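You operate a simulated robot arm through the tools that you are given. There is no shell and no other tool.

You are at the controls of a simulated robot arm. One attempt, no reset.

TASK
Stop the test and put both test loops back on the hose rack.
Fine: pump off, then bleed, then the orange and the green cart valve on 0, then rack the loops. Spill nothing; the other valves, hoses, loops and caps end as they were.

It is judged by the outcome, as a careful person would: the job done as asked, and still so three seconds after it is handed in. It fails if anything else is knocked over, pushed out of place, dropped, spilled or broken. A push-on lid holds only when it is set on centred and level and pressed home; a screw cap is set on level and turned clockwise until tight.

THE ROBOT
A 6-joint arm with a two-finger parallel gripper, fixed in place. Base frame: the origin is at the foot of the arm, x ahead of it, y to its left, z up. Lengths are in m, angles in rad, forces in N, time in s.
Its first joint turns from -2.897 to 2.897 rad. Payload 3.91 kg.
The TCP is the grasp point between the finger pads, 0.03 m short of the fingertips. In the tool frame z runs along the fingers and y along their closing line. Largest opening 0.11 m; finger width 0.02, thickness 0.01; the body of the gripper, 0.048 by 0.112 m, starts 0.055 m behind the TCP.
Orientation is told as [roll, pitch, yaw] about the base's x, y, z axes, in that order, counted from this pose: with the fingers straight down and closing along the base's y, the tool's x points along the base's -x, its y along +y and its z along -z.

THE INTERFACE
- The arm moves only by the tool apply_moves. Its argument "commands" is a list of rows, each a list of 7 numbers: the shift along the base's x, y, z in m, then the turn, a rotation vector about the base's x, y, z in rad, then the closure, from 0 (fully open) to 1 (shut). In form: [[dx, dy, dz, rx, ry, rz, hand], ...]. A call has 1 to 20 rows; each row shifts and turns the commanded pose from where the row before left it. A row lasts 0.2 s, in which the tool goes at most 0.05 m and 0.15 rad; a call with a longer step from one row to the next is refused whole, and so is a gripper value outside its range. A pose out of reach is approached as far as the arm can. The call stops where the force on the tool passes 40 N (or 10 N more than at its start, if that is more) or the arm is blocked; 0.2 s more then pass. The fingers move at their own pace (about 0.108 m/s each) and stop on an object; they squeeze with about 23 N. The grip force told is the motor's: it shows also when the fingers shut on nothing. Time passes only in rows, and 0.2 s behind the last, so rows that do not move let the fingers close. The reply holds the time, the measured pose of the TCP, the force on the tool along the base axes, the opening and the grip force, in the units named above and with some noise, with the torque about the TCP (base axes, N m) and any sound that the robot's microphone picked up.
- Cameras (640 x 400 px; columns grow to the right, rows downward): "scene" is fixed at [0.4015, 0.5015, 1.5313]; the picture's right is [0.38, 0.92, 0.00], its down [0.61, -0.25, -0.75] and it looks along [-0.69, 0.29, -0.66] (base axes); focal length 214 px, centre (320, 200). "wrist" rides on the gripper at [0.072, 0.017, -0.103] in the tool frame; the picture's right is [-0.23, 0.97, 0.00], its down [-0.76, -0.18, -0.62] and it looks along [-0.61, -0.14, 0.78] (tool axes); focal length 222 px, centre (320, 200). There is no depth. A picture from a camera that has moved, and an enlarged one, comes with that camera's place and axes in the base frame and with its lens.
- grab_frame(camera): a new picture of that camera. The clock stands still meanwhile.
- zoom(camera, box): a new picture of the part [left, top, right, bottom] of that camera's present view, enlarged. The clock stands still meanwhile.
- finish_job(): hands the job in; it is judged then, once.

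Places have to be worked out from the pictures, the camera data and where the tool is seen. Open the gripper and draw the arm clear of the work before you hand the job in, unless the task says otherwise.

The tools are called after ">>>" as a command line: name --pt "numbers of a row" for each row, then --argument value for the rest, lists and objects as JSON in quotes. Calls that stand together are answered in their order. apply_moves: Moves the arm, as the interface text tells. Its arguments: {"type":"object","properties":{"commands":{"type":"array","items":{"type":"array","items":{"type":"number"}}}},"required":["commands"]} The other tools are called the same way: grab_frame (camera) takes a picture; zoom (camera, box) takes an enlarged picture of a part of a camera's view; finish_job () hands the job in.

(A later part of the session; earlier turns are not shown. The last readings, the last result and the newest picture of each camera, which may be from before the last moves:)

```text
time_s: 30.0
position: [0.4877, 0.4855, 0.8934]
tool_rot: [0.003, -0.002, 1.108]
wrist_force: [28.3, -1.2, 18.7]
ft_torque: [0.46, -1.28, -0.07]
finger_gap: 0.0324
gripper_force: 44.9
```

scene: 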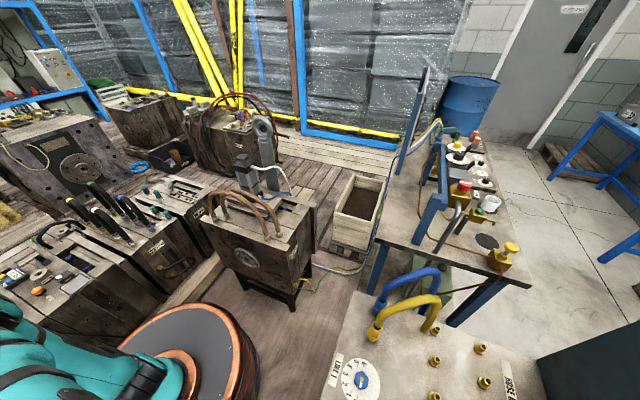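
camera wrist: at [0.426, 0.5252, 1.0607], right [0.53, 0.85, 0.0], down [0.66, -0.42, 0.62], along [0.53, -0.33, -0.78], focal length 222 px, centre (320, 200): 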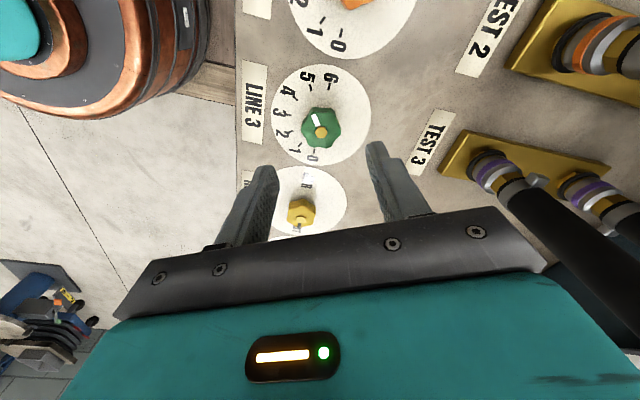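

>>> apply_moves --pt "0.0012 0 0.0007 0 0 0 1" --pt "0 0 0 0 0 0.1 1" --pt "0 0 0 0 0 0.1 1" --pt "0 0 0 0 0 0 1"

>>> zoom --camera "wrist" --box '[200, 50, 440, 210]'

```text
time_s: 31.0
position: [0.4868, 0.4863, 0.8908]
tool_rot: [0.004, 0.0, 1.307]
wrist_force: [18.9, -4.9, 7.2]
ft_torque: [0.3, -0.67, 0.0]
finger_gap: 0.0325
gripper_force: 44.9
```

```text
2.50 times, centred on (320, 130) of wrist
camera zoom: at [0.4535, 0.4197, 0.9951], right [-0.88, 0.47, 0.0], down [0.37, 0.69, 0.62], along [0.29, 0.55, -0.78], focal length 555 px, centre (320, 375)
```

zoom: 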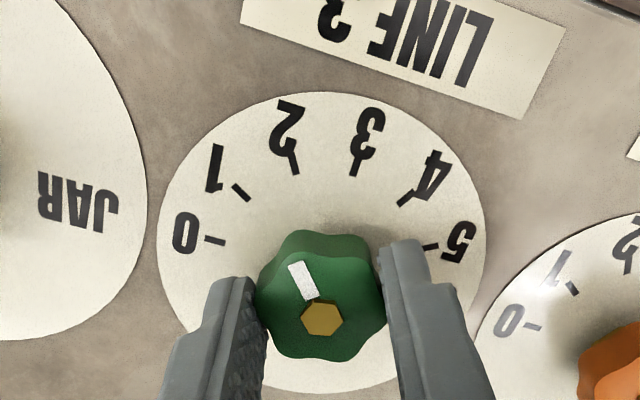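

Pointer at about 1.5. Continuing counter-clockwise toward 0.

>>> apply_moves --pt "0.0007 -0.0002 0.0003 0 0 0.12 1" --pt "0 0 0 0 0 0.12 1" --pt "0 0 0 0 0 0.12 1"

```text
time_s: 31.8
position: [0.4882, 0.4864, 0.8923]
tool_rot: [0.006, 0.003, 1.669]
wrist_force: [11.2, -7.8, -8.1]
ft_torque: [-0.02, -0.61, -0.01]
finger_gap: 0.0324
gripper_force: 45.0
```

>>> apply_moves --pt "0.0004 -0.0003 -0.0003 0 0 0.1 1" --pt "0 0 0 0 0 0.1 1" --pt "0 0 0 0 0 0.1 1"

>>> zoom --camera "wrist" --box '[200, 50, 440, 210]'

```text
time_s: 32.6
position: [0.488, 0.4849, 0.8921]
tool_rot: [0.003, 0.001, 1.969]
wrist_force: [10.2, -1.7, -6.3]
ft_torque: [-0.58, -0.61, 0.01]
finger_gap: 0.0327
gripper_force: 44.9
```

```text
2.50 times, centred on (320, 130) of wrist
camera zoom: at [0.5024, 0.4122, 0.9951], right [-0.99, -0.17, 0.0], down [-0.13, 0.77, 0.62], along [-0.11, 0.61, -0.78], focal length 555 px, centre (320, 375)
```

zoom: 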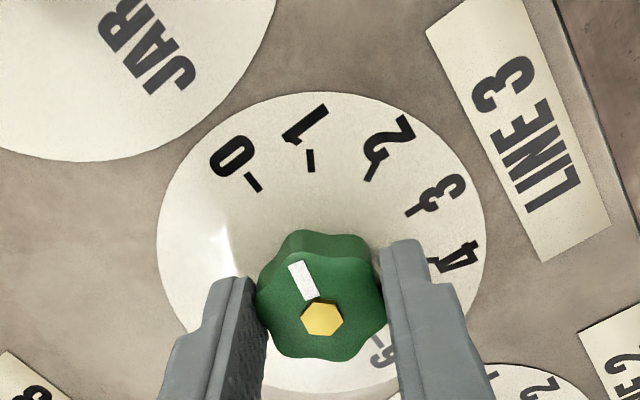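

By the dial ticks the pointer is at about 0.65 now (ψ=1.97), so about 0.34 rad remain. I continue carefully.

>>> apply_moves --pt "0.0004 0 -0.0003 0 0 0.1 1" --pt "0 0 0 0 0 0.1 1"

>>> zoom --camera "wrist" --box '[200, 50, 440, 210]'

```text
time_s: 33.2
position: [0.4891, 0.4843, 0.8929]
tool_rot: [0.002, -0.001, 2.168]
wrist_force: [12.7, 0.3, -1.2]
ft_torque: [0.0, -0.25, -0.03]
finger_gap: 0.0324
gripper_force: 44.9
```

```text
2.50 times, centred on (320, 130) of wrist
camera zoom: at [0.5171, 0.4164, 0.995], right [-0.93, -0.36, 0.0], down [-0.28, 0.73, 0.62], along [-0.23, 0.58, -0.78], focal length 555 px, centre (320, 375)
```

zoom: 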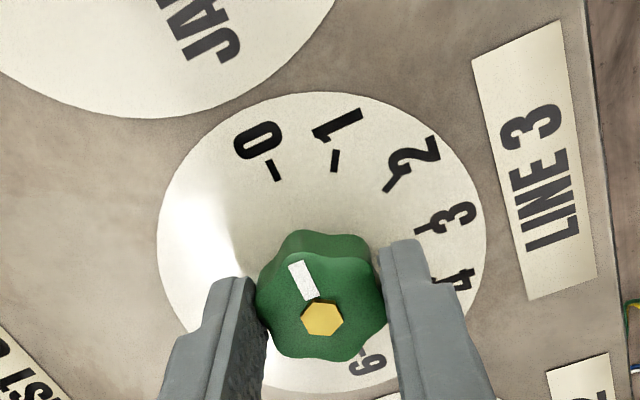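

Pointer at about 0.28 now; ~0.15 rad left.

>>> apply_moves --pt "0.0004 0 0 0 0 0.08 1" --pt "0 0 0 0 0 0.07 1"

>>> zoom --camera "wrist" --box '[200, 50, 440, 210]'

```text
time_s: 33.8
position: [0.4889, 0.4864, 0.8913]
tool_rot: [0.003, -0.001, 2.317]
wrist_force: [12.9, 4.7, 1.1]
ft_torque: [0.3, -0.66, -0.7]
finger_gap: 0.0327
gripper_force: 45.5
```

```text
2.50 times, centred on (320, 130) of wrist
camera zoom: at [0.5273, 0.4213, 0.995], right [-0.87, -0.5, 0.0], down [-0.39, 0.68, 0.62], along [-0.31, 0.54, -0.78], focal length 555 px, centre (320, 375)
```

zoom: 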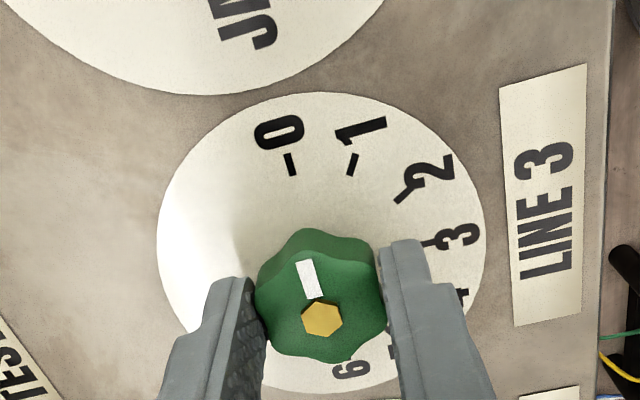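

The torque about z jumped to -0.7 N·m: the green knob is at its 0 stop. I open the fingers and lift off to confirm.

>>> apply_moves --pt "0 0 0 0 0 0 0.45" --pt "0 0 0 0 0 0 0.45" --pt "0 0 0.02 0 0 0 0.45" --pt "0 0 0.03 0 0 0 0.45" --pt "0 0 0.04 0 0 -0.14 0.45" --pt "0 0 0.04 0 0 -0.14 0.45" --pt "0 0 0 0 0 -0.14 0.45" --pt "0 0 0 0 0 -0.14 0.45" --pt "0 0 0 0 0 -0.14 0.45" --pt "0 0 0 0 0 -0.14 0.45" --pt "0 0 0 0 0 -0.14 0.45" --pt "0 0 0 0 0 -0.14 0.45" --pt "0 0 0 0 0 -0.14 0.45" --pt "0 0 0 0 0 -0.14 0.45" --pt "0 0 0 0 0 -0.13 0.45"

>>> grab_frame --camera "wrist"

>>> zoom --camera "wrist" --box '[220, 20, 460, 180]'

```text
time_s: 37.0
position: [0.4883, 0.4855, 1.0215]
tool_rot: [0.004, 0.0, 0.785]
wrist_force: [-0.2, -0.4, -0.2]
ft_torque: [-0.02, 0.02, 0.03]
finger_gap: 0.0606
gripper_force: 0.1
```

```text
taken
camera wrist: at [0.4269, 0.4457, 1.1249], right [-0.53, 0.85, 0.0], down [0.67, 0.41, 0.62], along [0.53, 0.33, -0.78], focal length 222 px, centre (320, 200)
```

wrist: 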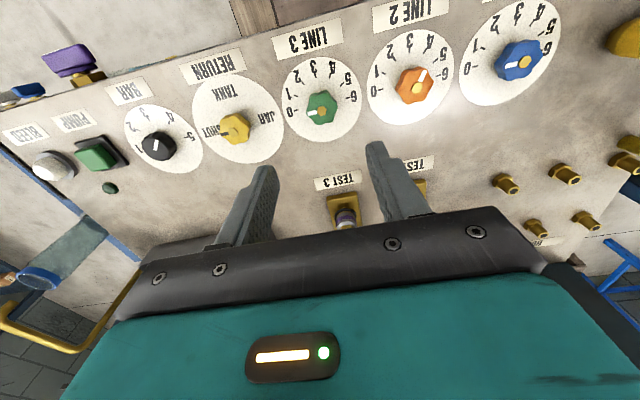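

```text
2.50 times, centred on (340, 100) of wrist
camera zoom: at [0.4269, 0.4457, 1.1249], right [-0.53, 0.85, 0.0], down [0.67, 0.41, 0.62], along [0.53, 0.33, -0.78], focal length 555 px, centre (270, 450)
```

zoom: 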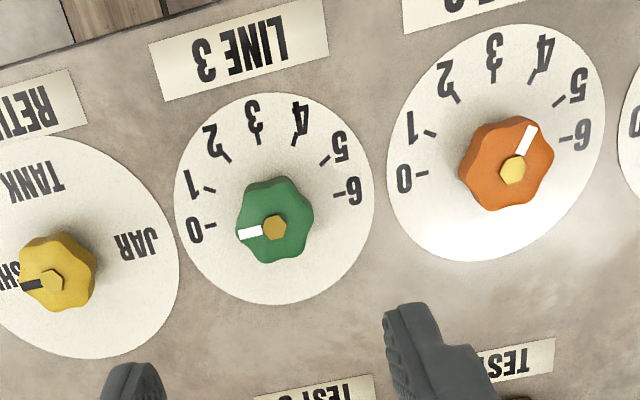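

Green is confirmed at 0. Next the orange knob: centre estimated at x≈0.4186, y≈0.5558; I move there, pre-rotating the tool clockwise by ~60°.

>>> apply_moves --pt "-0.0232 0.0234 0 0 0 -0.131 0.45" --pt "-0.0232 0.0234 0 0 0 -0.131 0.45" --pt "-0.0233 0.0235 0 0 0 -0.131 0.45" --pt "0 0 0 0 0 -0.131 0.45" --pt "0 0 -0.01 0 0 -0.131 0.45" --pt "0 0 -0.015 0 0 -0.131 0.45" --pt "0 0 -0.02 0 0 -0.131 0.45" --pt "0 0 -0.02 0 0 -0.131 0.45"

>>> zoom --camera "wrist" --box '[200, 50, 440, 210]'

```text
time_s: 38.8
position: [0.4193, 0.5569, 0.9569]
tool_rot: [0.006, 0.0, -0.264]
wrist_force: [0.3, 0.1, -0.1]
ft_torque: [0.02, -0.01, 0.02]
finger_gap: 0.0602
gripper_force: 0.1
```

```text
2.50 times, centred on (320, 130) of wrist
camera zoom: at [0.354, 0.5902, 1.0593], right [0.47, 0.88, 0.0], down [0.69, -0.37, 0.62], along [0.55, -0.29, -0.78], focal length 555 px, centre (320, 375)
```

zoom: 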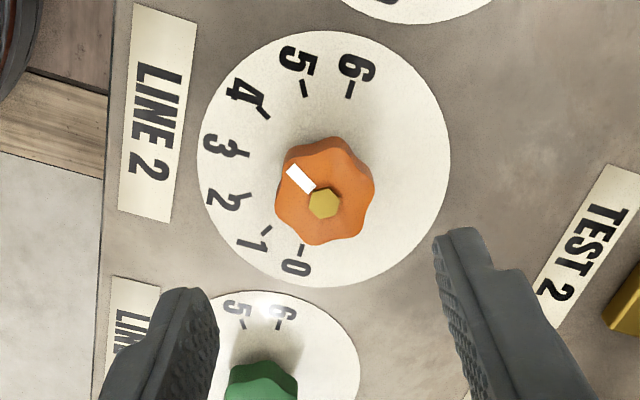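

The orange knob is centred within about 1 mm; pointer near 4.1. I descend and close on it.

>>> apply_moves --pt "-0.0006 0.0006 -0.03 0 0 0 0.45" --pt "0 0 -0.02 0 0 0 0.45" --pt "0 0 -0.01 0 0 0 0.45" --pt "0 0 -0.006 0 0 0 0.45" --pt "0 0 0 0 0 0 0.6" --pt "0 0 0 0 0 0 0.8" --pt "0 0 0 0 0 0 1" --pt "0 0 0 0 0 0 1"

>>> zoom --camera "wrist" --box '[200, 50, 440, 210]'

```text
time_s: 40.6
position: [0.4194, 0.5577, 0.8904]
tool_rot: [0.002, 0.0, -0.26]
wrist_force: [13.4, 31.6, 4.0]
ft_torque: [0.71, -0.84, -0.07]
finger_gap: 0.0328
gripper_force: 45.0
```

```text
2.50 times, centred on (320, 130) of wrist
camera zoom: at [0.3539, 0.5921, 0.9937], right [0.47, 0.88, 0.0], down [0.69, -0.37, 0.62], along [0.55, -0.29, -0.78], focal length 555 px, centre (320, 375)
```

zoom: 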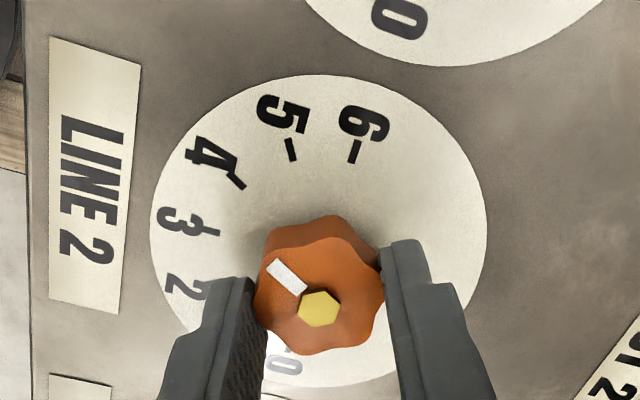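

Gripped; side force of 34 N tells me to shift about 1.4 mm along +closing line.

>>> apply_moves --pt "0.0005 0.0013 0.0001 0 0 0 1" --pt "0 0 0 0 0 0 1"

```text
time_s: 41.2
position: [0.4185, 0.5579, 0.8898]
tool_rot: [0.002, 0.0, -0.26]
wrist_force: [3.9, 18.6, 2.5]
ft_torque: [0.1, -0.12, -0.03]
finger_gap: 0.0328
gripper_force: 44.9
```

>>> apply_moves --pt "0.0002 0.0007 0.0001 0 0 0.1 1" --pt "0 0 0 0 0 0.12 1" --pt "0 0 0 0 0 0.12 1"

>>> zoom --camera "wrist" --box '[200, 50, 440, 210]'

```text
time_s: 42.0
position: [0.4183, 0.5589, 0.8911]
tool_rot: [0.002, 0.0, 0.079]
wrist_force: [-2.1, 7.0, -3.4]
ft_torque: [0.06, -0.5, -0.04]
finger_gap: 0.0325
gripper_force: 45.5
```

```text
2.50 times, centred on (320, 130) of wrist
camera zoom: at [0.3463, 0.569, 0.9937], right [0.15, 0.99, 0.0], down [0.77, -0.12, 0.62], along [0.62, -0.09, -0.78], focal length 555 px, centre (320, 375)
```

zoom: 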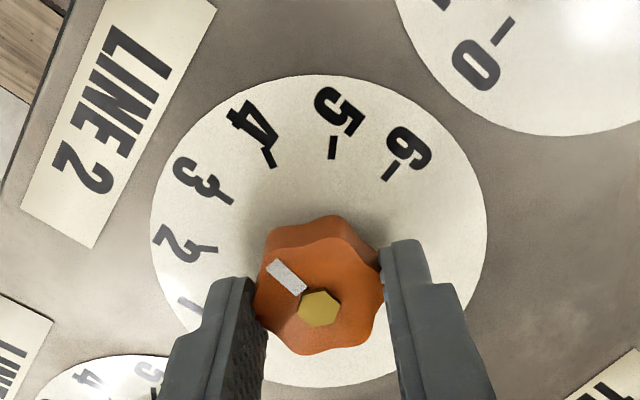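

The orange knob turns with the tool and forces are low. I continue in bursts.

>>> apply_moves --pt "0 0.0003 -0.0001 0 0 0.12 1" --pt "0 0 0 0 0 0.12 1" --pt "0 0 0 0 0 0.12 1" --pt "0 0 0 0 0 0.12 1"

```text
time_s: 43.0
position: [0.4185, 0.5589, 0.8911]
tool_rot: [0.003, 0.0, 0.563]
wrist_force: [-12.1, -0.6, -12.5]
ft_torque: [0.18, -0.08, -0.02]
finger_gap: 0.0322
gripper_force: 44.7
```

>>> apply_moves --pt "-0.0005 0 -0.0005 0 0 0.12 1" --pt "0 0 0 0 0 0.12 1" --pt "0 0 0 0 0 0.12 1"

>>> zoom --camera "wrist" --box '[200, 50, 440, 210]'

```text
time_s: 43.8
position: [0.4185, 0.5592, 0.8892]
tool_rot: [0.004, -0.002, 0.922]
wrist_force: [-11.6, 7.9, -11.9]
ft_torque: [0.48, 0.02, -0.01]
finger_gap: 0.0327
gripper_force: 45.2
```

```text
2.50 times, centred on (320, 130) of wrist
camera zoom: at [0.3622, 0.5118, 0.9937], right [-0.64, 0.77, 0.0], down [0.6, 0.5, 0.62], along [0.48, 0.4, -0.78], focal length 555 px, centre (320, 375)
```

zoom: 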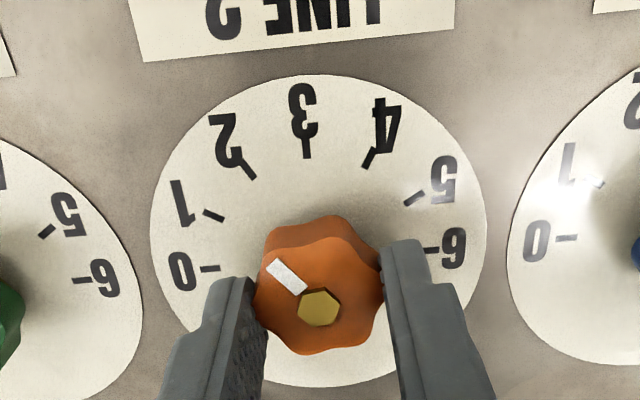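

Pointer at about 2; ~1.07 rad remain.

>>> apply_moves --pt "-0.0004 0.0003 -0.0005 0 0 0.12 1" --pt "0 0 0 0 0 0.12 1" --pt "0 0 0 0 0 0.12 1" --pt "0 0 0 0 0 0.12 1"

```text
time_s: 44.8
position: [0.418, 0.56, 0.8904]
tool_rot: [0.005, 0.001, 1.402]
wrist_force: [-15.0, 17.3, 1.5]
ft_torque: [0.56, 0.31, -0.03]
finger_gap: 0.0328
gripper_force: 44.8
```

>>> apply_moves --pt "-0.0006 0.0007 0 0 0 0.12 1" --pt "0 0 0 0 0 0.12 1" --pt "0 0 0 0 0 0.12 1"

>>> zoom --camera "wrist" --box '[200, 50, 440, 210]'

```text
time_s: 45.6
position: [0.4167, 0.5604, 0.8903]
tool_rot: [0.0, 0.0, 1.763]
wrist_force: [-16.2, 13.7, 13.5]
ft_torque: [0.31, 0.54, -0.03]
finger_gap: 0.0327
gripper_force: 45.4
```

```text
2.50 times, centred on (320, 130) of wrist
camera zoom: at [0.4152, 0.4855, 0.9937], right [-1.0, 0.04, 0.0], down [0.03, 0.78, 0.62], along [0.02, 0.62, -0.78], focal length 555 px, centre (320, 375)
```

zoom: 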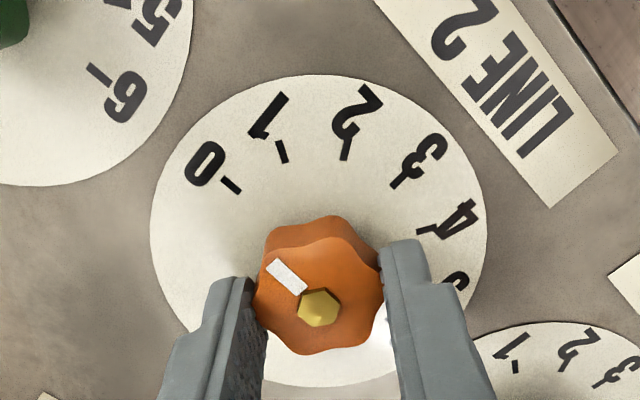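

Pointer at ~0.4; about 0.22 rad remain. I continue in small steps to the stop.

>>> apply_moves --pt "-0.0005 0.0004 0.0004 0 0 0.1 1" --pt "0 0 0 0 0 0.08 1"

>>> zoom --camera "wrist" --box '[200, 50, 440, 210]'

```text
time_s: 46.2
position: [0.4164, 0.5591, 0.8902]
tool_rot: [0.005, 0.003, 1.941]
wrist_force: [-19.5, -1.8, 6.8]
ft_torque: [-0.3, 0.41, -0.8]
finger_gap: 0.0326
gripper_force: 44.9
```

```text
2.50 times, centred on (320, 130) of wrist
camera zoom: at [0.4285, 0.4857, 0.9935], right [-0.99, -0.14, 0.0], down [-0.11, 0.78, 0.62], along [-0.09, 0.61, -0.78], focal length 555 px, centre (320, 375)
```

zoom: 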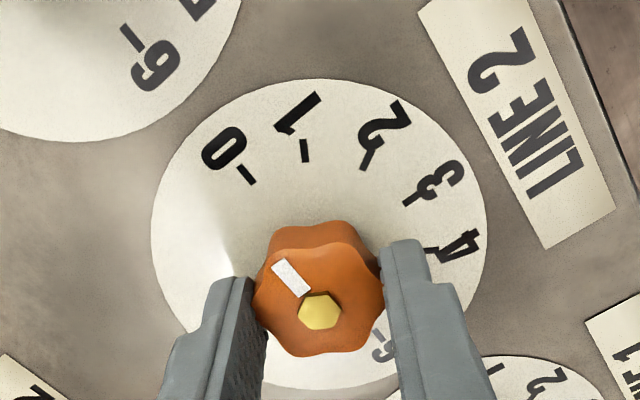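

Torque jumped to -0.8 N·m: the stop. I release, lift and check the orange pointer.

>>> apply_moves --pt "0 0 0 0 0 0 0.45" --pt "0 0 0 0 0 0 0.45" --pt "0 0 0.02 0 0 0 0.45" --pt "0 0 0.03 0 0 0 0.45" --pt "0 0 0.04 0 0 -0.13 0.45" --pt "0 0 0.04 0 0 -0.13 0.45" --pt "0 0 0 0 0 -0.13 0.45" --pt "0 0 0 0 0 -0.13 0.45" --pt "0 0 0 0 0 -0.13 0.45" --pt "0 0 0 0 0 -0.13 0.45" --pt "0 0 0 0 0 -0.13 0.45" --pt "0 0 0 0 0 -0.13 0.45" --pt "0 0 0 0 0 -0.116 0.45"

>>> grab_frame --camera "wrist"

>>> zoom --camera "wrist" --box '[200, 30, 440, 180]'

```text
time_s: 49.0
position: [0.4162, 0.5612, 1.0213]
tool_rot: [0.002, 0.0, 0.784]
wrist_force: [-0.1, -0.4, 0.3]
ft_torque: [0.0, 0.02, -0.03]
finger_gap: 0.0605
gripper_force: 0.0
```

```text
taken
camera wrist: at [0.3551, 0.5208, 1.1234], right [-0.53, 0.85, 0.0], down [0.67, 0.41, 0.62], along [0.53, 0.33, -0.78], focal length 222 px, centre (320, 200)
```

wrist: 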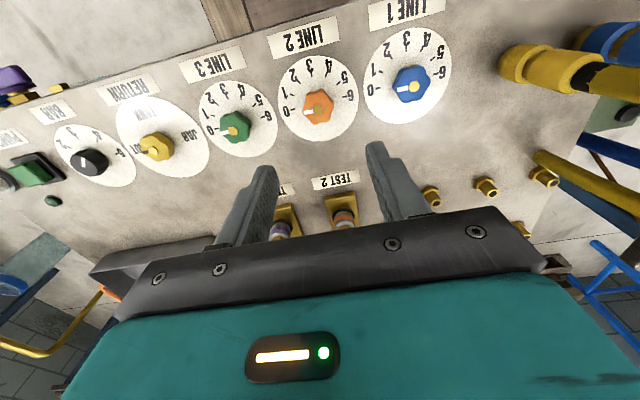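

```text
2.67 times, centred on (320, 105) of wrist
camera zoom: at [0.3551, 0.5208, 1.1234], right [-0.53, 0.85, 0.0], down [0.67, 0.41, 0.62], along [0.53, 0.33, -0.78], focal length 592 px, centre (320, 453)
```

zoom: 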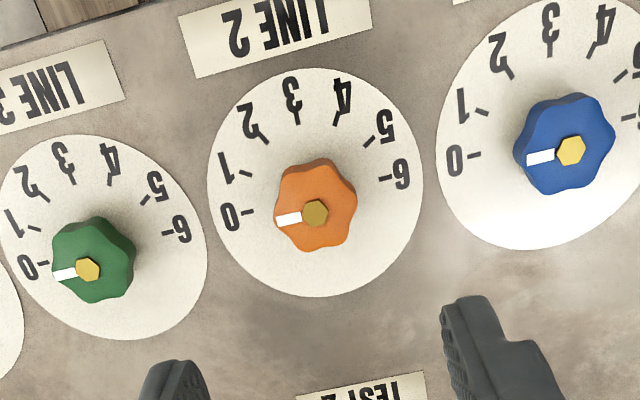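

Green, orange and blue all read 0. Now the loops. I raise the arm and move so the wrist camera can survey the loops, the rack and the yellow/blue arches.

>>> apply_moves --pt "0 0 0.045 0 0 0 0" --pt "0 0 0.045 0 0 0 0" --pt "0 0 0.045 0 0 0 0" --pt "0 0 0.045 0 0 0 0" --pt "0 0 0.04 0 0 0 0" --pt "-0.02 0.04 0 0 0 0 0" --pt "-0.02 0.04 0 0 0 0 0" --pt "-0.02 0.04 0 0 0 0 0"

>>> grab_frame --camera "wrist"

>>> zoom --camera "wrist" --box '[380, 0, 640, 200]'

>>> zoom --camera "wrist" --box '[200, 60, 440, 220]'

```text
time_s: 50.8
position: [0.3586, 0.6797, 1.2414]
tool_rot: [0.005, 0.0, 0.782]
wrist_force: [0.0, -1.5, 1.4]
ft_torque: [0.11, -0.02, 0.01]
finger_gap: 0.1096
gripper_force: 0.1
```

```text
taken
camera wrist: at [0.296, 0.6397, 1.3441], right [-0.53, 0.85, 0.0], down [0.67, 0.41, 0.62], along [0.53, 0.33, -0.78], focal length 222 px, centre (320, 200)
```

wrist: 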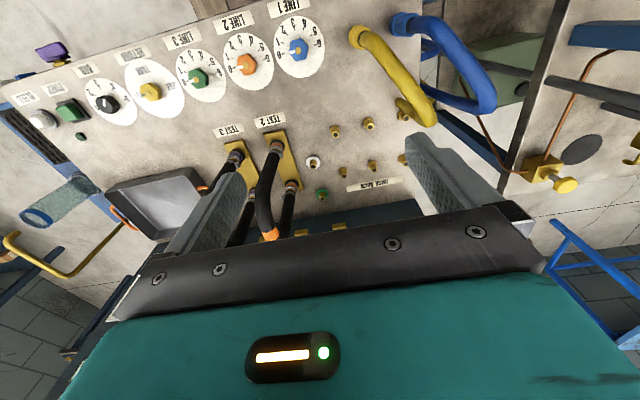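

```text
2.00 times, centred on (510, 100) of wrist
camera zoom: at [0.296, 0.6397, 1.3441], right [-0.53, 0.85, 0.0], down [0.67, 0.41, 0.62], along [0.53, 0.33, -0.78], focal length 444 px, centre (-60, 400)
```

zoom: 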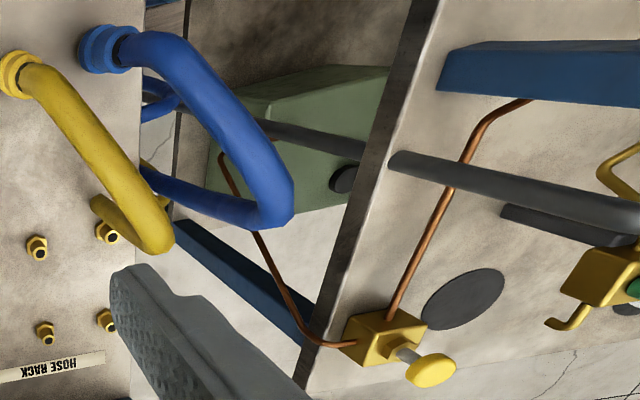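

```text
2.50 times, centred on (320, 140) of wrist
camera zoom: at [0.296, 0.6397, 1.3441], right [-0.53, 0.85, 0.0], down [0.67, 0.41, 0.62], along [0.53, 0.33, -0.78], focal length 555 px, centre (320, 350)
```

zoom: 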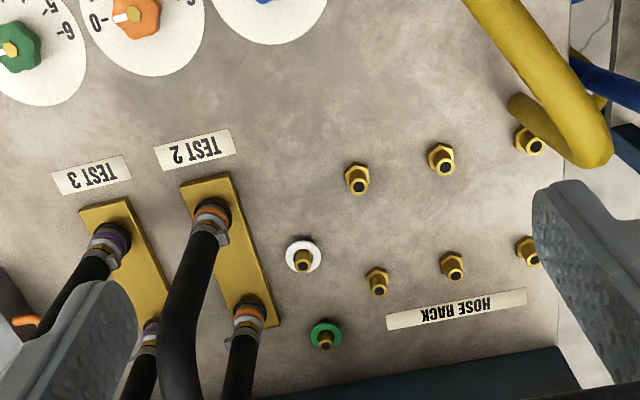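

Geometry is consistent: loop ports and rack rows share u≈0.854/0.962 (centre u≈0.908); TEST 3 at v≈-0.001, TEST 2 at v≈0.098, rack columns at v≈0.233, 0.307, 0.380; the yellow arch tops out around z≈1.08. Before grabbing anything I test that the arm can reach above the rack column v=0.307 at z≈1.2.

>>> apply_moves --pt "0.0133 0.0359 -0.008 0 0 0 0.3" --pt "0.0133 0.0359 -0.008 0 0 0 0.3" --pt "0.0133 0.0359 -0.008 0 0 0 0.3" --pt "0.0133 0.0359 -0.008 0 0 0 0.3" --pt "0.0133 0.0359 -0.008 0 0 0 0.3"

>>> grab_frame --camera "wrist"

>>> grab_frame --camera "scene"

```text
time_s: 52.0
position: [0.4044, 0.8154, 1.1414]
tool_rot: [0.006, -0.004, 0.784]
wrist_force: [0.1, -1.1, -0.1]
ft_torque: [0.05, -0.04, 0.01]
finger_gap: 0.0769
gripper_force: 0.1
out of reach, approached as far as the arm can: row 1, 2, 3, 4, 5
```

```text
taken
camera wrist: at [0.3424, 0.7759, 1.2446], right [-0.53, 0.85, 0.01], down [0.66, 0.41, 0.63], along [0.53, 0.33, -0.78], focal length 222 px, centre (320, 200)
```

wrist: 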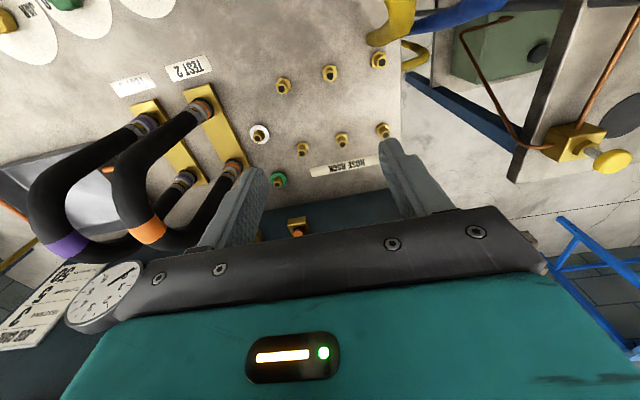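

```text
taken
```

scene: 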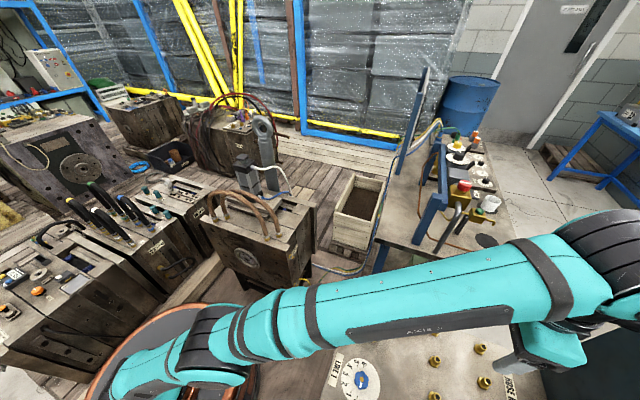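

With the tool straight down the reach ends at r≈0.91 at z≈1.14, short of the rack; tilting the fingers outward ~25° about the -v axis will extend it while still pinching the arch from both sides. A round gauge came into view at lower left — I zoom in on it and on the loops.

>>> zoom --camera "wrist" --box '[0, 230, 160, 350]'

>>> zoom --camera "wrist" --box '[20, 80, 270, 260]'

>>> zoom --camera "wrist" --box '[240, 20, 440, 190]'

```text
3.33 times, centred on (80, 290) of wrist
camera zoom: at [0.3424, 0.7759, 1.2446], right [-0.53, 0.85, 0.01], down [0.66, 0.41, 0.63], along [0.53, 0.33, -0.78], focal length 740 px, centre (1120, -100)
```

zoom: 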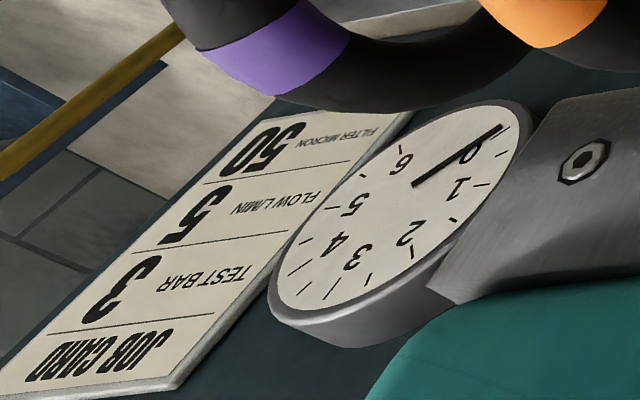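

```text
2.22 times, centred on (145, 170) of wrist
camera zoom: at [0.3424, 0.7759, 1.2446], right [-0.53, 0.85, 0.01], down [0.66, 0.41, 0.63], along [0.53, 0.33, -0.78], focal length 494 px, centre (709, 267)
```

zoom: 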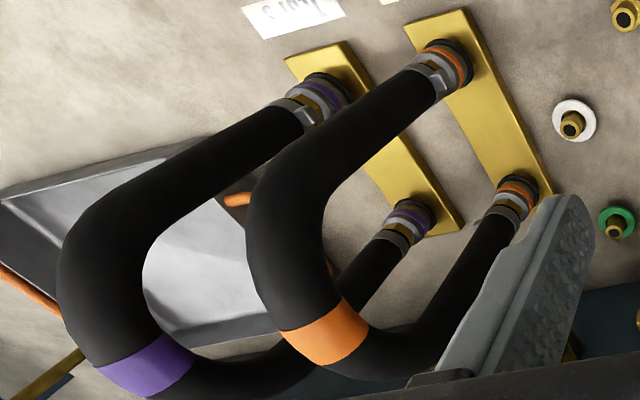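

```text
2.35 times, centred on (340, 105) of wrist
camera zoom: at [0.3424, 0.7759, 1.2446], right [-0.53, 0.85, 0.01], down [0.66, 0.41, 0.63], along [0.53, 0.33, -0.78], focal length 523 px, centre (273, 424)
```

zoom: 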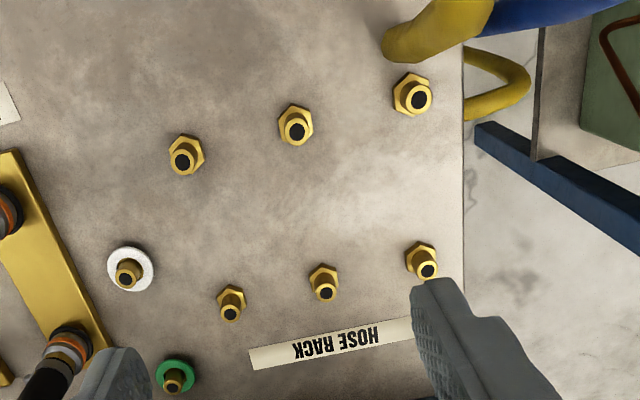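

The gauge needle is at 0, so the system is bled; the loops are round arches with the colour band at the apex (TEST 2 apex ≈ u 0.908, v 0.0975, z≈1.08). I draw back toward the robot, tilt the fingers outward 0.44 rad and line up with TEST 2's plane.

>>> apply_moves --pt "0.0155 -0.0388 0.012 0.0622 -0.0622 0 0.45" --pt "0.0155 -0.0388 0.012 0.0622 -0.0622 0 0.45" --pt "0.0155 -0.0388 0.012 0.0622 -0.0622 0 0.45" --pt "0.0155 -0.0388 0.012 0.0622 -0.0622 0 0.45" --pt "0.0154 -0.0389 0.012 0.0622 -0.0622 0 0.45"

>>> grab_frame --camera "wrist"

>>> zoom --camera "wrist" --box '[200, 60, 440, 220]'

```text
time_s: 53.2
position: [0.4829, 0.623, 1.2003]
tool_rot: [0.002, -0.44, 0.784]
wrist_force: [-0.3, 0.9, -0.6]
ft_torque: [-0.05, 0.01, -0.05]
finger_gap: 0.0604
gripper_force: 0.1
```

```text
taken
camera wrist: at [0.395, 0.5569, 1.2625], right [-0.54, 0.83, 0.1], down [0.43, 0.17, 0.89], along [0.72, 0.53, -0.45], focal length 222 px, centre (320, 200)
```

wrist: 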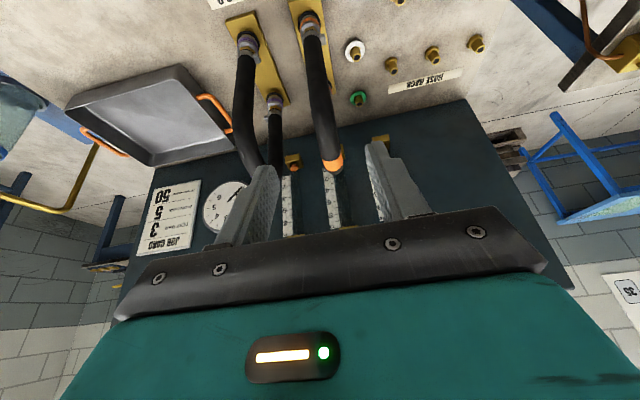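

```text
2.50 times, centred on (320, 140) of wrist
camera zoom: at [0.395, 0.5569, 1.2625], right [-0.54, 0.83, 0.1], down [0.43, 0.17, 0.89], along [0.72, 0.53, -0.45], focal length 555 px, centre (320, 350)
```

zoom: 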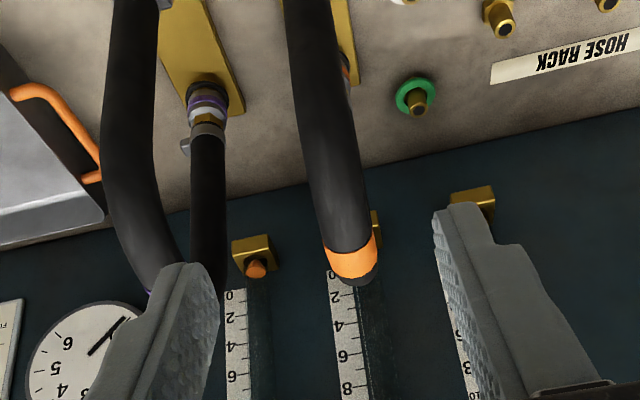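

TEST 2's band is at v≈0.098, hose top z≈1.097, hose diameter ≈26 mm. I move to a stand-off along the tool axis and advance part-way.

>>> apply_moves --pt "0.0253 0.0247 0 0 0 0 0.45" --pt "0.0253 0.0247 0 0 0 0 0.45" --pt "0.0121 0.0121 -0.0362 0 0 0 0.45" --pt "0.0121 0.0121 -0.0362 0 0 0 0.45"

>>> grab_frame --camera "wrist"

>>> zoom --camera "wrist" --box '[200, 60, 440, 220]'

```text
time_s: 54.2
position: [0.5578, 0.6956, 1.1306]
tool_rot: [0.003, -0.44, 0.783]
wrist_force: [-0.8, 0.0, 0.2]
ft_torque: [-0.01, -0.04, 0.0]
finger_gap: 0.0605
gripper_force: 0.2
```

```text
taken
camera wrist: at [0.4684, 0.6295, 1.1914], right [-0.54, 0.83, 0.1], down [0.43, 0.17, 0.89], along [0.72, 0.53, -0.45], focal length 222 px, centre (320, 200)
```

wrist: 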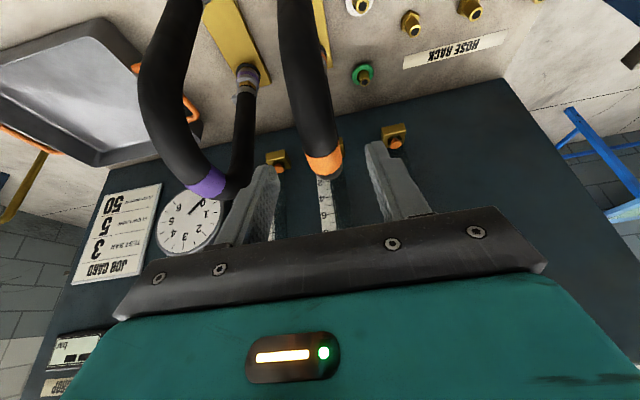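

```text
2.50 times, centred on (320, 140) of wrist
camera zoom: at [0.4684, 0.6295, 1.1914], right [-0.54, 0.83, 0.1], down [0.43, 0.17, 0.89], along [0.72, 0.53, -0.45], focal length 555 px, centre (320, 350)
```

zoom: 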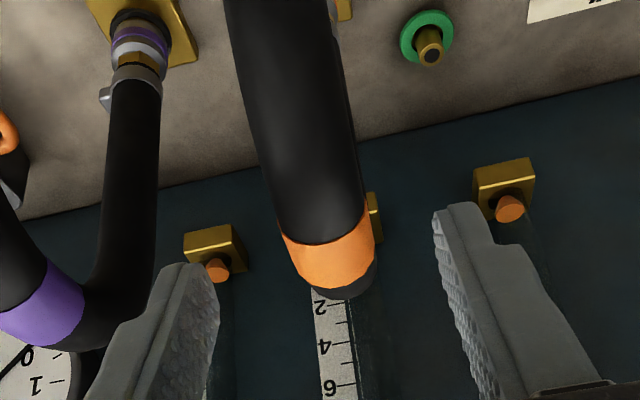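

The band is about 2 mm to the +v side of the tool; I correct and advance the rest of the way along the tool axis.

>>> apply_moves --pt "0.0069 0.0085 -0.0238 0 0 0 0.45" --pt "0.0069 0.0085 -0.0238 0 0 0 0.45"

>>> grab_frame --camera "wrist"

>>> zoom --camera "wrist" --box '[200, 60, 440, 220]'

```text
time_s: 54.8
position: [0.5712, 0.712, 1.0813]
tool_rot: [0.002, -0.44, 0.783]
wrist_force: [0.7, 0.0, 0.2]
ft_torque: [0.0, -0.02, 0.0]
finger_gap: 0.0603
gripper_force: 0.0
```

```text
taken
camera wrist: at [0.4824, 0.6461, 1.1435], right [-0.54, 0.83, 0.1], down [0.43, 0.17, 0.89], along [0.72, 0.52, -0.45], focal length 222 px, centre (320, 200)
```

wrist: 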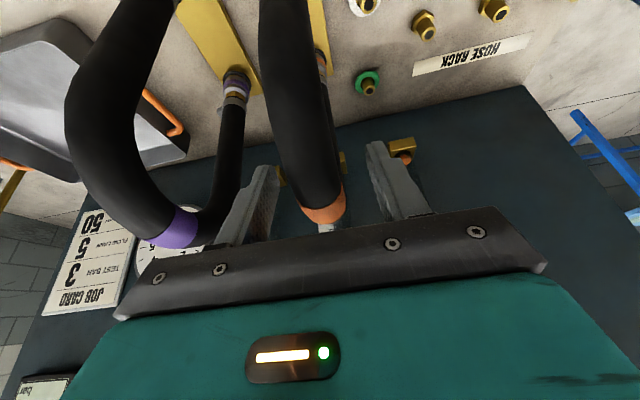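

```text
2.50 times, centred on (320, 140) of wrist
camera zoom: at [0.4824, 0.6461, 1.1435], right [-0.54, 0.83, 0.1], down [0.43, 0.17, 0.89], along [0.72, 0.52, -0.45], focal length 555 px, centre (320, 350)
```

zoom: 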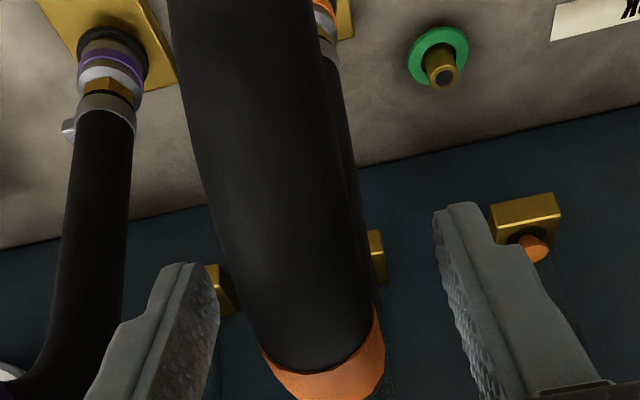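

The hose lies between the fingers at the TCP depth. I close on the band.

>>> apply_moves --pt "0 0 0 0 0 0 0.6" --pt "0 0 0 0 0 0 0.8" --pt "0 0 0 0 0 0 1" --pt "0 0 0 0 0 0 1"

>>> zoom --camera "wrist" --box '[200, 60, 440, 220]'

```text
time_s: 55.8
position: [0.5713, 0.7125, 1.0807]
tool_rot: [0.005, -0.439, 0.784]
wrist_force: [0.3, -0.5, -0.4]
ft_torque: [-0.01, 0.0, -0.02]
finger_gap: 0.0251
gripper_force: 22.5
```

```text
2.50 times, centred on (320, 140) of wrist
camera zoom: at [0.4826, 0.6464, 1.1432], right [-0.54, 0.83, 0.1], down [0.43, 0.17, 0.89], along [0.72, 0.52, -0.45], focal length 555 px, centre (320, 350)
```

zoom: 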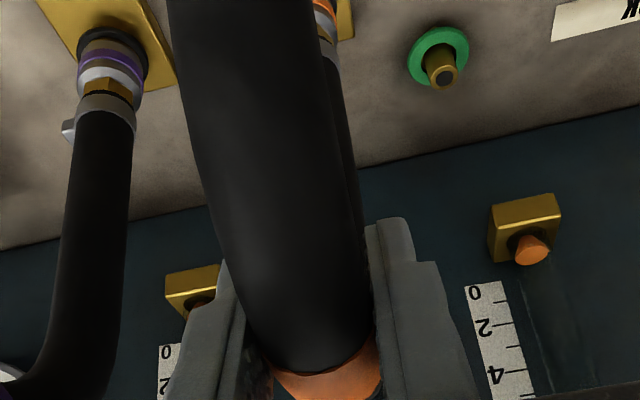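

Good centred grip (25 mm, negligible side force). I pull straight up gently and watch force and sound.

>>> apply_moves --pt "0 0 0.004 0 0 0 1" --pt "0 0 0.004 0 0 0 1" --pt "0 0 0.004 0 0 0 1"

>>> zoom --camera "wrist" --box '[200, 0, 440, 160]'

```text
time_s: 56.6
position: [0.5728, 0.7118, 1.0929]
tool_rot: [0.003, -0.438, 0.784]
wrist_force: [0.0, -1.3, -4.1]
ft_torque: [0.0, 0.02, 0.03]
finger_gap: 0.0254
gripper_force: 23.0
```

```text
2.50 times, centred on (320, 80) of wrist
camera zoom: at [0.4831, 0.6466, 1.1554], right [-0.54, 0.83, 0.1], down [0.43, 0.17, 0.89], along [0.72, 0.52, -0.45], focal length 555 px, centre (320, 500)
```

zoom: 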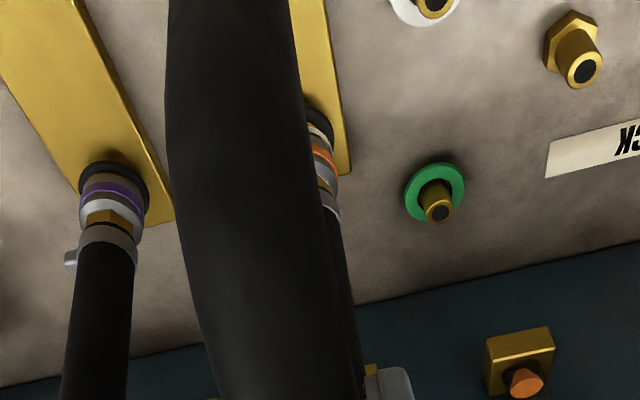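

The loop comes up freely with just its weight (~4 N). I continue lifting straight up to clear the port.

>>> apply_moves --pt "0 0 0.008 0 0 0 1" --pt "0 0 0.01 0 0 0 1" --pt "0 0 0.01 0 0 0 1" --pt "0 0 0.01 0 0 0 1" --pt "0 0 0.01 0 0 0 1" --pt "0 0 0.01 0 0 0 1"

>>> grab_frame --camera "wrist"

>>> zoom --camera "wrist" --box '[200, 0, 440, 160]'

>>> grab_frame --camera "scene"

```text
time_s: 58.0
position: [0.5721, 0.7135, 1.1519]
tool_rot: [0.004, -0.436, 0.786]
wrist_force: [-0.9, -0.7, -3.2]
ft_torque: [0.0, -0.02, 0.03]
finger_gap: 0.0249
gripper_force: 22.8
```

```text
taken
camera wrist: at [0.4829, 0.6469, 1.214], right [-0.54, 0.83, 0.1], down [0.43, 0.17, 0.89], along [0.72, 0.52, -0.45], focal length 222 px, centre (320, 200)
```

wrist: 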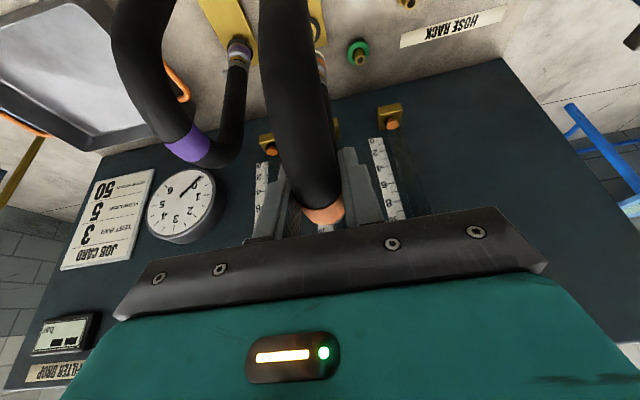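

```text
2.50 times, centred on (320, 80) of wrist
camera zoom: at [0.4829, 0.6469, 1.214], right [-0.54, 0.83, 0.1], down [0.43, 0.17, 0.89], along [0.72, 0.52, -0.45], focal length 555 px, centre (320, 500)
```

zoom: 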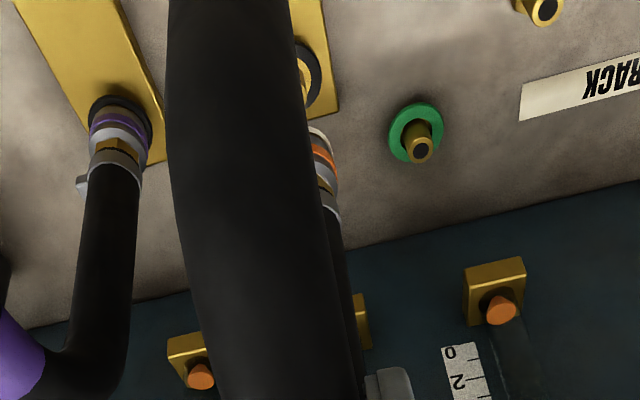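

```text
taken
```

scene: 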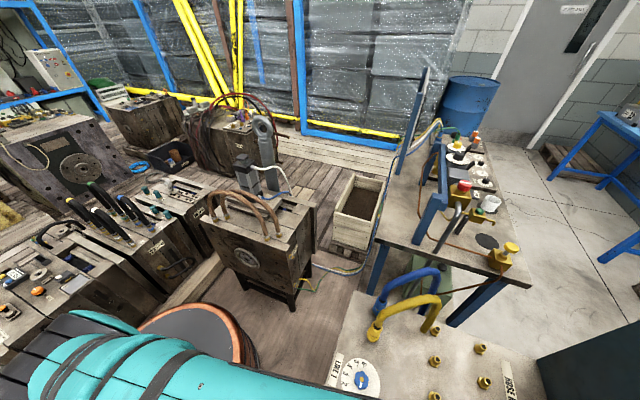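

The loop is clear of the TEST 2 port (its far collar is well above the socket). I carry it sideways along +v about 0.2085 m toward rack column v≈0.307, keeping height and attitude.

>>> apply_moves --pt "-0.021 0.021 0.002 0 0 0 1" --pt "-0.021 0.021 0 0 0 0 1" --pt "-0.021 0.021 0 0 0 0 1" --pt "-0.021 0.021 0 0 0 0 1" --pt "-0.021 0.021 0 0 0 0 1" --pt "-0.021 0.021 0 0 0 0 1" --pt "-0.0214 0.0214 0 0 0 0 1"

>>> grab_frame --camera "wrist"

>>> grab_frame --camera "scene"

>>> zoom --camera "scene" --box '[380, 240, 560, 400]'

>>> zoom --camera "wrist" --box '[200, 0, 440, 160]'

```text
time_s: 59.6
position: [0.4231, 0.8593, 1.1552]
tool_rot: [0.003, -0.44, 0.782]
wrist_force: [0.7, -0.9, -3.3]
ft_torque: [0.01, 0.05, 0.02]
finger_gap: 0.0253
gripper_force: 23.1
```

```text
taken
camera wrist: at [0.335, 0.7942, 1.2169], right [-0.54, 0.83, 0.1], down [0.43, 0.17, 0.89], along [0.72, 0.52, -0.45], focal length 222 px, centre (320, 200)
```

wrist: 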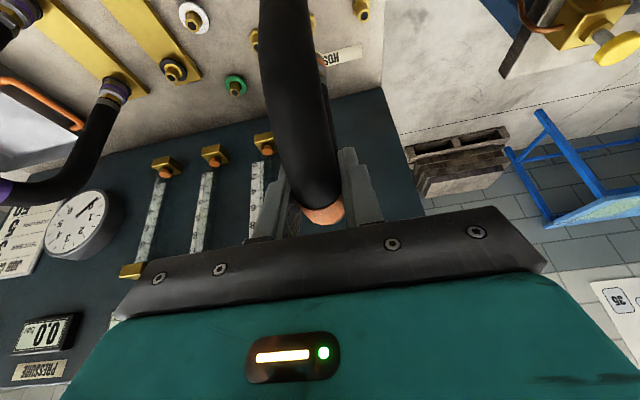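

```text
taken
```

scene: 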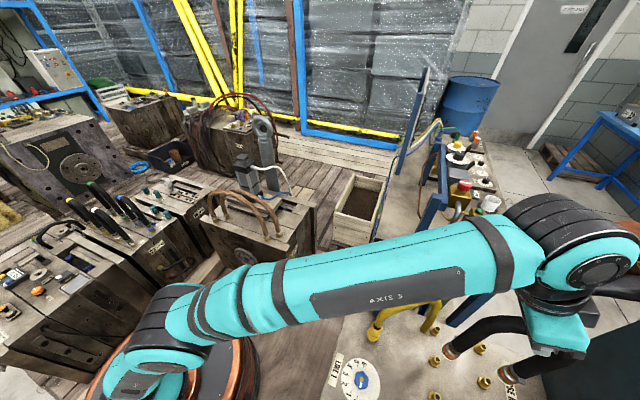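

```text
2.50 times, centred on (470, 320) of scene
camera zoom: at [0.4015, 0.5015, 1.5313], right [0.38, 0.92, 0.0], down [0.61, -0.25, -0.75], along [-0.69, 0.29, -0.66], focal length 536 px, centre (-55, -100)
```

zoom: 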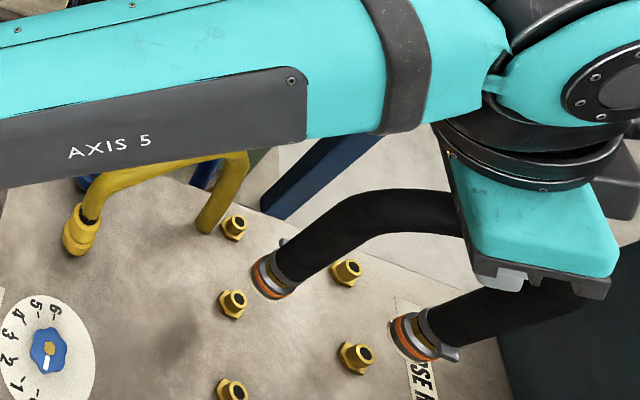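

```text
2.50 times, centred on (320, 80) of wrist
camera zoom: at [0.335, 0.7942, 1.2169], right [-0.54, 0.83, 0.1], down [0.43, 0.17, 0.89], along [0.72, 0.52, -0.45], focal length 555 px, centre (320, 500)
```

zoom: 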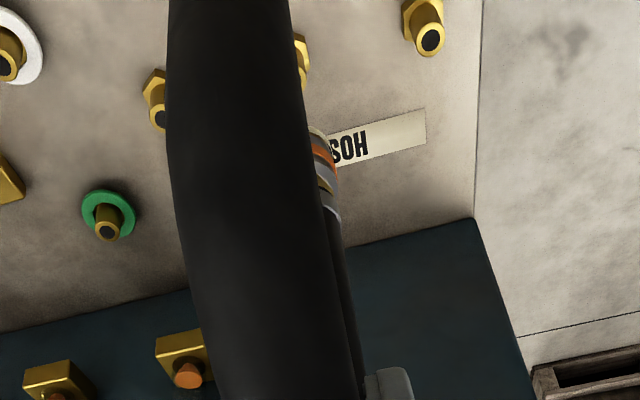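

The digital gauge reads 0.0 bar. In the scene view both loop ends are visible next to the rack nipples; I zoom in to measure the offset between the ends and nipples.

>>> zoom --camera "scene" --box '[455, 310, 565, 400]'

>>> zoom --camera "scene" --box '[430, 315, 510, 375]'

```text
4.44 times, centred on (510, 355) of scene
camera zoom: at [0.4015, 0.5015, 1.5313], right [0.38, 0.92, 0.0], down [0.61, -0.25, -0.75], along [-0.69, 0.29, -0.66], focal length 953 px, centre (-524, -489)
```

zoom: 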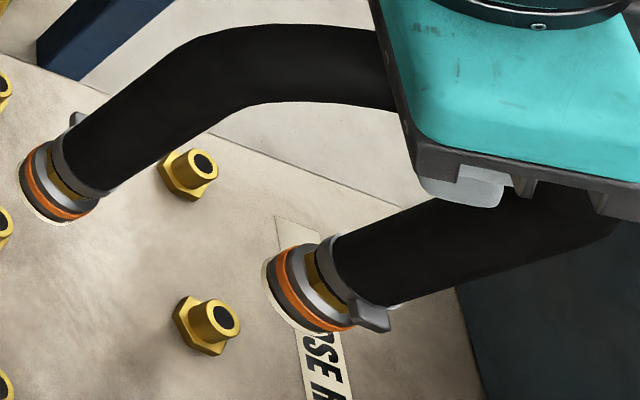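

```text
6.67 times, centred on (470, 345) of scene
camera zoom: at [0.4015, 0.5015, 1.5313], right [0.38, 0.92, 0.0], down [0.61, -0.25, -0.75], along [-0.69, 0.29, -0.66], focal length 1430 px, centre (-680, -767)
```

zoom: 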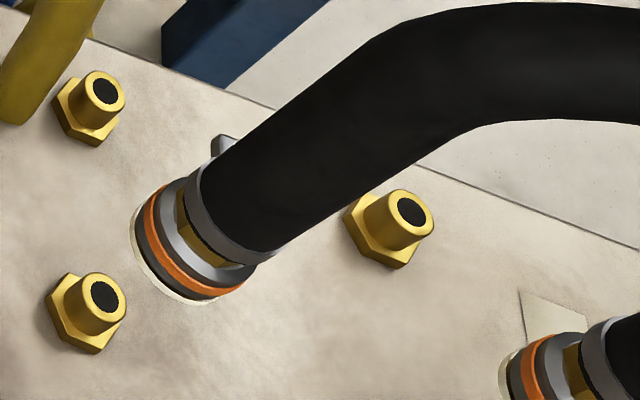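

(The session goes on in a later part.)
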